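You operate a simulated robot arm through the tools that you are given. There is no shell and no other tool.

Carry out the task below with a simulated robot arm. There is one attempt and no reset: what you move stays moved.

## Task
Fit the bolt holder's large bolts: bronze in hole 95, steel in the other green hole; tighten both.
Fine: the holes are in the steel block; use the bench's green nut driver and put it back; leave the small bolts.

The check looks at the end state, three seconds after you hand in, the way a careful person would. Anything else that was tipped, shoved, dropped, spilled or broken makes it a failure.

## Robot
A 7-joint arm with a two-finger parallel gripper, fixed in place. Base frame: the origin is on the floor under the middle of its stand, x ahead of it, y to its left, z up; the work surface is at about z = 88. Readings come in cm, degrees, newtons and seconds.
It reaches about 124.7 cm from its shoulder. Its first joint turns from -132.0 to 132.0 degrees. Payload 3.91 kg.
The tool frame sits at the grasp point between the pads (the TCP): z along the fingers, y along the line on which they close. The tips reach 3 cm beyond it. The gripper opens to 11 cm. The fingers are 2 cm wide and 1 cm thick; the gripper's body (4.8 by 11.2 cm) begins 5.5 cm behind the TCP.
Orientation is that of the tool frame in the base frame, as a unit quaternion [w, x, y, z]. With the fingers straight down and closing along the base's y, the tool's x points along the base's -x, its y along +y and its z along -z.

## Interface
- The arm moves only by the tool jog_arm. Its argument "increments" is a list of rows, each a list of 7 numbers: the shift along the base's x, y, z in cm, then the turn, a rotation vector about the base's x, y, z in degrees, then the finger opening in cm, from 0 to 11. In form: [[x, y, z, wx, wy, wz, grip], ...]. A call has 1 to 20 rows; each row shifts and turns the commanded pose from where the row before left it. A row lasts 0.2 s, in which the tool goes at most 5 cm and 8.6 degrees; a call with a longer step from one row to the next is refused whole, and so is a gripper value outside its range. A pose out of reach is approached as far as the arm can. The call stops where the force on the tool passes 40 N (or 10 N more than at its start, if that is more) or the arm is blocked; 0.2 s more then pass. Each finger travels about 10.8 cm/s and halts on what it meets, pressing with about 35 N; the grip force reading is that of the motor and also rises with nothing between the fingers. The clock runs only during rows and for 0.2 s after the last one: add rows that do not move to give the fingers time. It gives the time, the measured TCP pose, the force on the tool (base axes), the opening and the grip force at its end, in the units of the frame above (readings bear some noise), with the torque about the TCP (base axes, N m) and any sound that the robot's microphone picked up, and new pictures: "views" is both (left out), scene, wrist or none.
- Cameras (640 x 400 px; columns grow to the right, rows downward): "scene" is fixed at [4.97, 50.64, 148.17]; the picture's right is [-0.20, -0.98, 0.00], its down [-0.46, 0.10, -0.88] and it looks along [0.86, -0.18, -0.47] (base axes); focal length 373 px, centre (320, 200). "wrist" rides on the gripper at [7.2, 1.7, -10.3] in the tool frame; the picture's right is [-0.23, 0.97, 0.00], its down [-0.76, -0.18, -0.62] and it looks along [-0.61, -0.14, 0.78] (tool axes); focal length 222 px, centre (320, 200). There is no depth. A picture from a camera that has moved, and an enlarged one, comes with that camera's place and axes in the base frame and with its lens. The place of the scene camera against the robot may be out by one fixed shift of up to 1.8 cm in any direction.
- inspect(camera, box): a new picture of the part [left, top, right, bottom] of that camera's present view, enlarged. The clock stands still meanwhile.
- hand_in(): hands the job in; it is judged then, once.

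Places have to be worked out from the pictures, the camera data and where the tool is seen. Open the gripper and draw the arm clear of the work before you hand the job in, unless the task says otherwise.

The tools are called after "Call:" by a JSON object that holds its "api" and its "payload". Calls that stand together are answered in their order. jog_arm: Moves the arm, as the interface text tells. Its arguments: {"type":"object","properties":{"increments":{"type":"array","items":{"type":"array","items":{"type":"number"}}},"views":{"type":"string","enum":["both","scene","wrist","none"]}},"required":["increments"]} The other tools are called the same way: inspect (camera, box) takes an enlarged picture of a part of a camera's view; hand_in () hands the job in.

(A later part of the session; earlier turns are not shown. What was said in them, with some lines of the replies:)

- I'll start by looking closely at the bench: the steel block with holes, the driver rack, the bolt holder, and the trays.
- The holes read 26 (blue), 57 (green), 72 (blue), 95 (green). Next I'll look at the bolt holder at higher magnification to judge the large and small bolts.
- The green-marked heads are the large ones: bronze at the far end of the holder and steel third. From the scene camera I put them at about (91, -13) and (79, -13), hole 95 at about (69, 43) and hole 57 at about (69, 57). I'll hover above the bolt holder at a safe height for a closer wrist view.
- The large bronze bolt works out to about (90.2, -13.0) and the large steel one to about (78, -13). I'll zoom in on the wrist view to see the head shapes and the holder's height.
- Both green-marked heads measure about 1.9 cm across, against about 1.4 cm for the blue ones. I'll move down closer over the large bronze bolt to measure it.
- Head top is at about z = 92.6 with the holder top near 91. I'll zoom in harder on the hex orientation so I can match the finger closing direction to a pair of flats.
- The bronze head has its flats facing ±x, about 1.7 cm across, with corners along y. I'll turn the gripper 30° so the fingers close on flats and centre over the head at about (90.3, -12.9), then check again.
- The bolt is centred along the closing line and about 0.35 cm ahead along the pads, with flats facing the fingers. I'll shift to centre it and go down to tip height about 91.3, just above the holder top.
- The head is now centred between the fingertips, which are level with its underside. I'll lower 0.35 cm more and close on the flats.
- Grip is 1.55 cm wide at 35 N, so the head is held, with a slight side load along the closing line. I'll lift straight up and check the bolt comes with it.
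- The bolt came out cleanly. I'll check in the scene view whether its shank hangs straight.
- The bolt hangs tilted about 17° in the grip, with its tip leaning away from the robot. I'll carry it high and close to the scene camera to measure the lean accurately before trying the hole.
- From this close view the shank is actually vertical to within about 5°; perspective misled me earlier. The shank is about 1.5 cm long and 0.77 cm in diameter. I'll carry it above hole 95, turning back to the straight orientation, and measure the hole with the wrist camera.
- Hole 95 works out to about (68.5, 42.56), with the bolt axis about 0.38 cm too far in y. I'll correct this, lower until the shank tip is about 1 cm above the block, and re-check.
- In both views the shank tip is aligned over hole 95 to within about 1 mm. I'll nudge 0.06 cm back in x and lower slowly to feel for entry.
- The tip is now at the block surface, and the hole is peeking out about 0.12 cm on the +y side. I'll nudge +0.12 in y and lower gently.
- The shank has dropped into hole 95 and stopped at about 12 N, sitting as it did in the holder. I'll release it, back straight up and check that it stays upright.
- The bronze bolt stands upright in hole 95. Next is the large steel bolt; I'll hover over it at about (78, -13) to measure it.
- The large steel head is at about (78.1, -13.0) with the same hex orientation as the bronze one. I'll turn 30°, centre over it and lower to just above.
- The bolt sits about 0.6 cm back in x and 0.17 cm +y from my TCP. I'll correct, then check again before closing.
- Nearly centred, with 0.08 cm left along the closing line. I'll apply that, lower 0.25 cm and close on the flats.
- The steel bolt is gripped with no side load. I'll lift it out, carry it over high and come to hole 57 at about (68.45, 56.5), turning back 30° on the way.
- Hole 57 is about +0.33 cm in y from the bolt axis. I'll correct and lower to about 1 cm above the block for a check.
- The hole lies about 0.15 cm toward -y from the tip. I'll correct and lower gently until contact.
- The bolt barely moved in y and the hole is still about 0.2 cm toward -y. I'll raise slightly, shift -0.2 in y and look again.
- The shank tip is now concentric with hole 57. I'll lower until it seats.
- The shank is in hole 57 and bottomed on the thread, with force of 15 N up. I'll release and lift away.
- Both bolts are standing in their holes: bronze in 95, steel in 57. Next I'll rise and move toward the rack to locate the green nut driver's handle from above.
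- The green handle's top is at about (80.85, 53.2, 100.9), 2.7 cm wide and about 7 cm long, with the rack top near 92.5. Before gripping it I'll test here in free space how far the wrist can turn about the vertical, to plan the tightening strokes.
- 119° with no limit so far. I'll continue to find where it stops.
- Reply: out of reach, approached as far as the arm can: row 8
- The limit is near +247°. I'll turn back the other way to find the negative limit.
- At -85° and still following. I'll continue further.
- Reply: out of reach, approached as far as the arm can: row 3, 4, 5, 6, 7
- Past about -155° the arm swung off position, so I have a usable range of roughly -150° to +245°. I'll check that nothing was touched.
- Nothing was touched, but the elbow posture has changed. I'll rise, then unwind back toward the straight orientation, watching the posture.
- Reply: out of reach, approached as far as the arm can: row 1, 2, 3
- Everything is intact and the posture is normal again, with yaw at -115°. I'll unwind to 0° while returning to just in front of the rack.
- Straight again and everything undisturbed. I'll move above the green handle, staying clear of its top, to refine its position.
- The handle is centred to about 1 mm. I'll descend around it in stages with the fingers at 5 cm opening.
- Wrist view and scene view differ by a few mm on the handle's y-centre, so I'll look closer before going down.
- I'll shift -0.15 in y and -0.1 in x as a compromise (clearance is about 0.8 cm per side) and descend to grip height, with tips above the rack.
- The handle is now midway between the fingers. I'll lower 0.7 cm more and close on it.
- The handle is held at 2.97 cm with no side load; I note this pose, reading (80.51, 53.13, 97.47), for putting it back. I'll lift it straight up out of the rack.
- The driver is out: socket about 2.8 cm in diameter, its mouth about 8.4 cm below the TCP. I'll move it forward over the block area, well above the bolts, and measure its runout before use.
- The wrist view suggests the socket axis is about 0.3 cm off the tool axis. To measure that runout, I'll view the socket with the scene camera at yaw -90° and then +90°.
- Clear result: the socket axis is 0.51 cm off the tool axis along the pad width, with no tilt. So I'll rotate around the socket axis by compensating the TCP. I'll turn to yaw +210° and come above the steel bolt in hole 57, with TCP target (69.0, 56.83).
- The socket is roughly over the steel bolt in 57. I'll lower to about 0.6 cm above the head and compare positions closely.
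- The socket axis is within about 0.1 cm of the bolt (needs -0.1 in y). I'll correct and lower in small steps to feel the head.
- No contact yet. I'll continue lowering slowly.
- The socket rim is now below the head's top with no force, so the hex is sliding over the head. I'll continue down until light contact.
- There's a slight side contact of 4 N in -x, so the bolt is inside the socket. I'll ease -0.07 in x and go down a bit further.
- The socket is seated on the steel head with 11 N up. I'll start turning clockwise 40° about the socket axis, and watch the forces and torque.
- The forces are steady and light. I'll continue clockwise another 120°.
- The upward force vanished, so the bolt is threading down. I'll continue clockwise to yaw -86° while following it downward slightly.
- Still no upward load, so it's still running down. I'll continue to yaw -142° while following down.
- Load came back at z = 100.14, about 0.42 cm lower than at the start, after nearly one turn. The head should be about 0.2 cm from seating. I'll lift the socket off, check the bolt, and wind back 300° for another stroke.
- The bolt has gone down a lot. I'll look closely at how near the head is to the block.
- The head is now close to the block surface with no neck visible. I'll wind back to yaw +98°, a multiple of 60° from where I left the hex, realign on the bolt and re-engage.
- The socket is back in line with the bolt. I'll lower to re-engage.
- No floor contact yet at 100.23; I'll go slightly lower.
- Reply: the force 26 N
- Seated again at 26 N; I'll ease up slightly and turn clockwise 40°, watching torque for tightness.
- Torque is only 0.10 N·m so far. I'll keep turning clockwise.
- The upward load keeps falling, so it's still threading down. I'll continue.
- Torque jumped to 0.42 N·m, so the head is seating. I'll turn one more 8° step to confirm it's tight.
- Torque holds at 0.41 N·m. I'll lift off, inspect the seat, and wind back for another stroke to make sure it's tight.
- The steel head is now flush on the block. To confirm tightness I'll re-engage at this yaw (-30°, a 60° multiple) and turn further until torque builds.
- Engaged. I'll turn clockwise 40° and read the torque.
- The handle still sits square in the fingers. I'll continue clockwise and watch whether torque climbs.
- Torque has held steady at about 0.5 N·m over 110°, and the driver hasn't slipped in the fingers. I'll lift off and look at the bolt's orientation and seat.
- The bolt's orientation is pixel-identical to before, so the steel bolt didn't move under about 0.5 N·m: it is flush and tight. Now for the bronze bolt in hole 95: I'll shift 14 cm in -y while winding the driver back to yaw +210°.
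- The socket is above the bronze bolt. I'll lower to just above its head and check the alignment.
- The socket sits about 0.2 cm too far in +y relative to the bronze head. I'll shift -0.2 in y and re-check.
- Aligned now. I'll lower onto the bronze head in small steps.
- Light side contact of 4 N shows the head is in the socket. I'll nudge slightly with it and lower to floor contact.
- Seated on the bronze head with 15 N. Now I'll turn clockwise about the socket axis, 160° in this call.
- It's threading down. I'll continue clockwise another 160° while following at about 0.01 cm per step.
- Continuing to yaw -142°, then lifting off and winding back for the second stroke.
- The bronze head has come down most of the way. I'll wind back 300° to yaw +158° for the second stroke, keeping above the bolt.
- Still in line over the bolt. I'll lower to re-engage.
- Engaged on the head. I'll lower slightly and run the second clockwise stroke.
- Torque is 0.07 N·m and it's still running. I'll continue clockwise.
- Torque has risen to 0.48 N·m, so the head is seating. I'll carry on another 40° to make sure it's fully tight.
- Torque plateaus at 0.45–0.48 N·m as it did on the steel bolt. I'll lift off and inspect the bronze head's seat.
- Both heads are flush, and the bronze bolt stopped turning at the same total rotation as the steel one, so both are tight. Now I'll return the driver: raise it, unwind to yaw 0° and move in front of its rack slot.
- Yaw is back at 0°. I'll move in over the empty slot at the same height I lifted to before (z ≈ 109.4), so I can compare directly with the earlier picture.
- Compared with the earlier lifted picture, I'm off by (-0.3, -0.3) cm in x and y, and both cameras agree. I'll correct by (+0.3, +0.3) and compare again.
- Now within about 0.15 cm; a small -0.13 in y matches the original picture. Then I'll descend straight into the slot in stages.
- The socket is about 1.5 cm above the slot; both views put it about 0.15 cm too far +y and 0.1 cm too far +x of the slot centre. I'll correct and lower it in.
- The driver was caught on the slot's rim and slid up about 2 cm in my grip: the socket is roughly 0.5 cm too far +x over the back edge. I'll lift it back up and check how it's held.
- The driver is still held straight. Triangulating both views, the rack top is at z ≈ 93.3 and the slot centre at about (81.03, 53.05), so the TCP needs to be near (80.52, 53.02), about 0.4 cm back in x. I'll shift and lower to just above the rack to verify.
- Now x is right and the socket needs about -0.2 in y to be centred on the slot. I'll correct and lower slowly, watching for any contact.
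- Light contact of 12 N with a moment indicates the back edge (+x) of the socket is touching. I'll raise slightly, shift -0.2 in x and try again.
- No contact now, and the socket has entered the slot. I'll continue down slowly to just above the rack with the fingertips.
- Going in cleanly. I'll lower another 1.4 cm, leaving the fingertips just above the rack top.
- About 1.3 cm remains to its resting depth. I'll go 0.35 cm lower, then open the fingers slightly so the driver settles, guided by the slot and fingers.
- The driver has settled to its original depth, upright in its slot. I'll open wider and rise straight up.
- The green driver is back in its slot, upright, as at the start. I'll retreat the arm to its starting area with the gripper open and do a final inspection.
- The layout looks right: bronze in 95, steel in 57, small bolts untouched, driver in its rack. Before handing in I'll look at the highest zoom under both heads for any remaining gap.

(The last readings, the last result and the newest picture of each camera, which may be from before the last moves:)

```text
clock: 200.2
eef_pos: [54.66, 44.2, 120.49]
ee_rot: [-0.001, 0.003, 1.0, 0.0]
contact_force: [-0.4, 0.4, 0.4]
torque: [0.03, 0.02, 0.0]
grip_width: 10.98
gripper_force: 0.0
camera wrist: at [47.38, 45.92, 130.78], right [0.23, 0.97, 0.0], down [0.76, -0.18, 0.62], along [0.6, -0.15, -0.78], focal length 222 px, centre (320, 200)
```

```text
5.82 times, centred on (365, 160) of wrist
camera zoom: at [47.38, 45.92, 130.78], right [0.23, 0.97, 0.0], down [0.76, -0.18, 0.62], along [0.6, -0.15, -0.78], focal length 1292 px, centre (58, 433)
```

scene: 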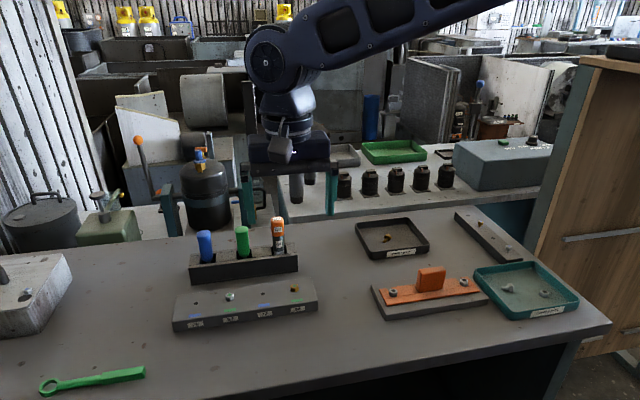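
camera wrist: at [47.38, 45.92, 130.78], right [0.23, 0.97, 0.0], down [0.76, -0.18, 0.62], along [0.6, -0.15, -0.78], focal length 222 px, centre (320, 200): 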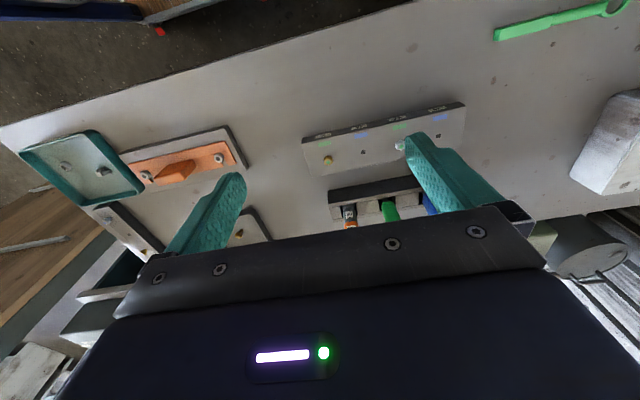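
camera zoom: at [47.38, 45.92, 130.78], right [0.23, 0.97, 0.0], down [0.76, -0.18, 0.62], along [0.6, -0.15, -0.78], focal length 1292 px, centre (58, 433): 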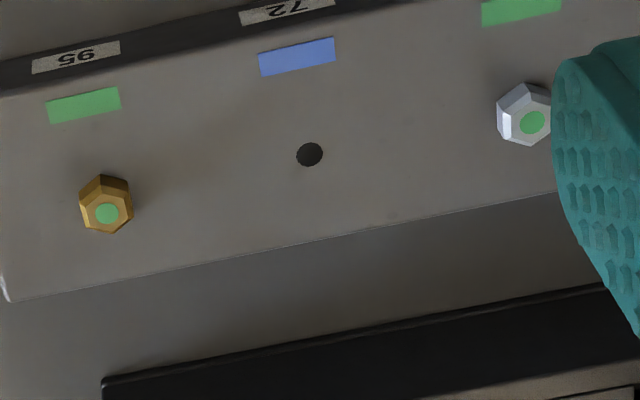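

Triangulating both heads gives the same top height (92.2) and an underside level with the block surface, so both bolts are flush and were driven to the torque plateau. The driver is back in its slot, the small bolts and everything else are undisturbed, and the gripper is open and clear, so I'm handing in.

Call:
{"api": "hand_in", "payload": {}}

```text
The job is handed in.
```

I fitted and tightened both large bolts, bronze in hole 95 and steel in hole 57, and put the green nut driver back in its rack slot. The job is handed in.

- **Tightness:** both heads sit flush on the steel block. I turned each until the torque levelled off at about 0.45–0.54 N·m. After that the steel bolt did not move at all when I turned the driver further. For the bronze bolt I rely on the same torque level and its flush seat.
- **Driver return:** the first attempt caught on the edge of the slot, and the driver slid about 2 cm up in the grip. I lifted it, realigned it and lowered it in. It dropped the last centimetre or so when I released it and stands upright at its original depth.
- **Everything else:** both small bolts are still in the holder, and nothing else looks moved in the final pictures. The gripper is open and the arm is back near its starting position.
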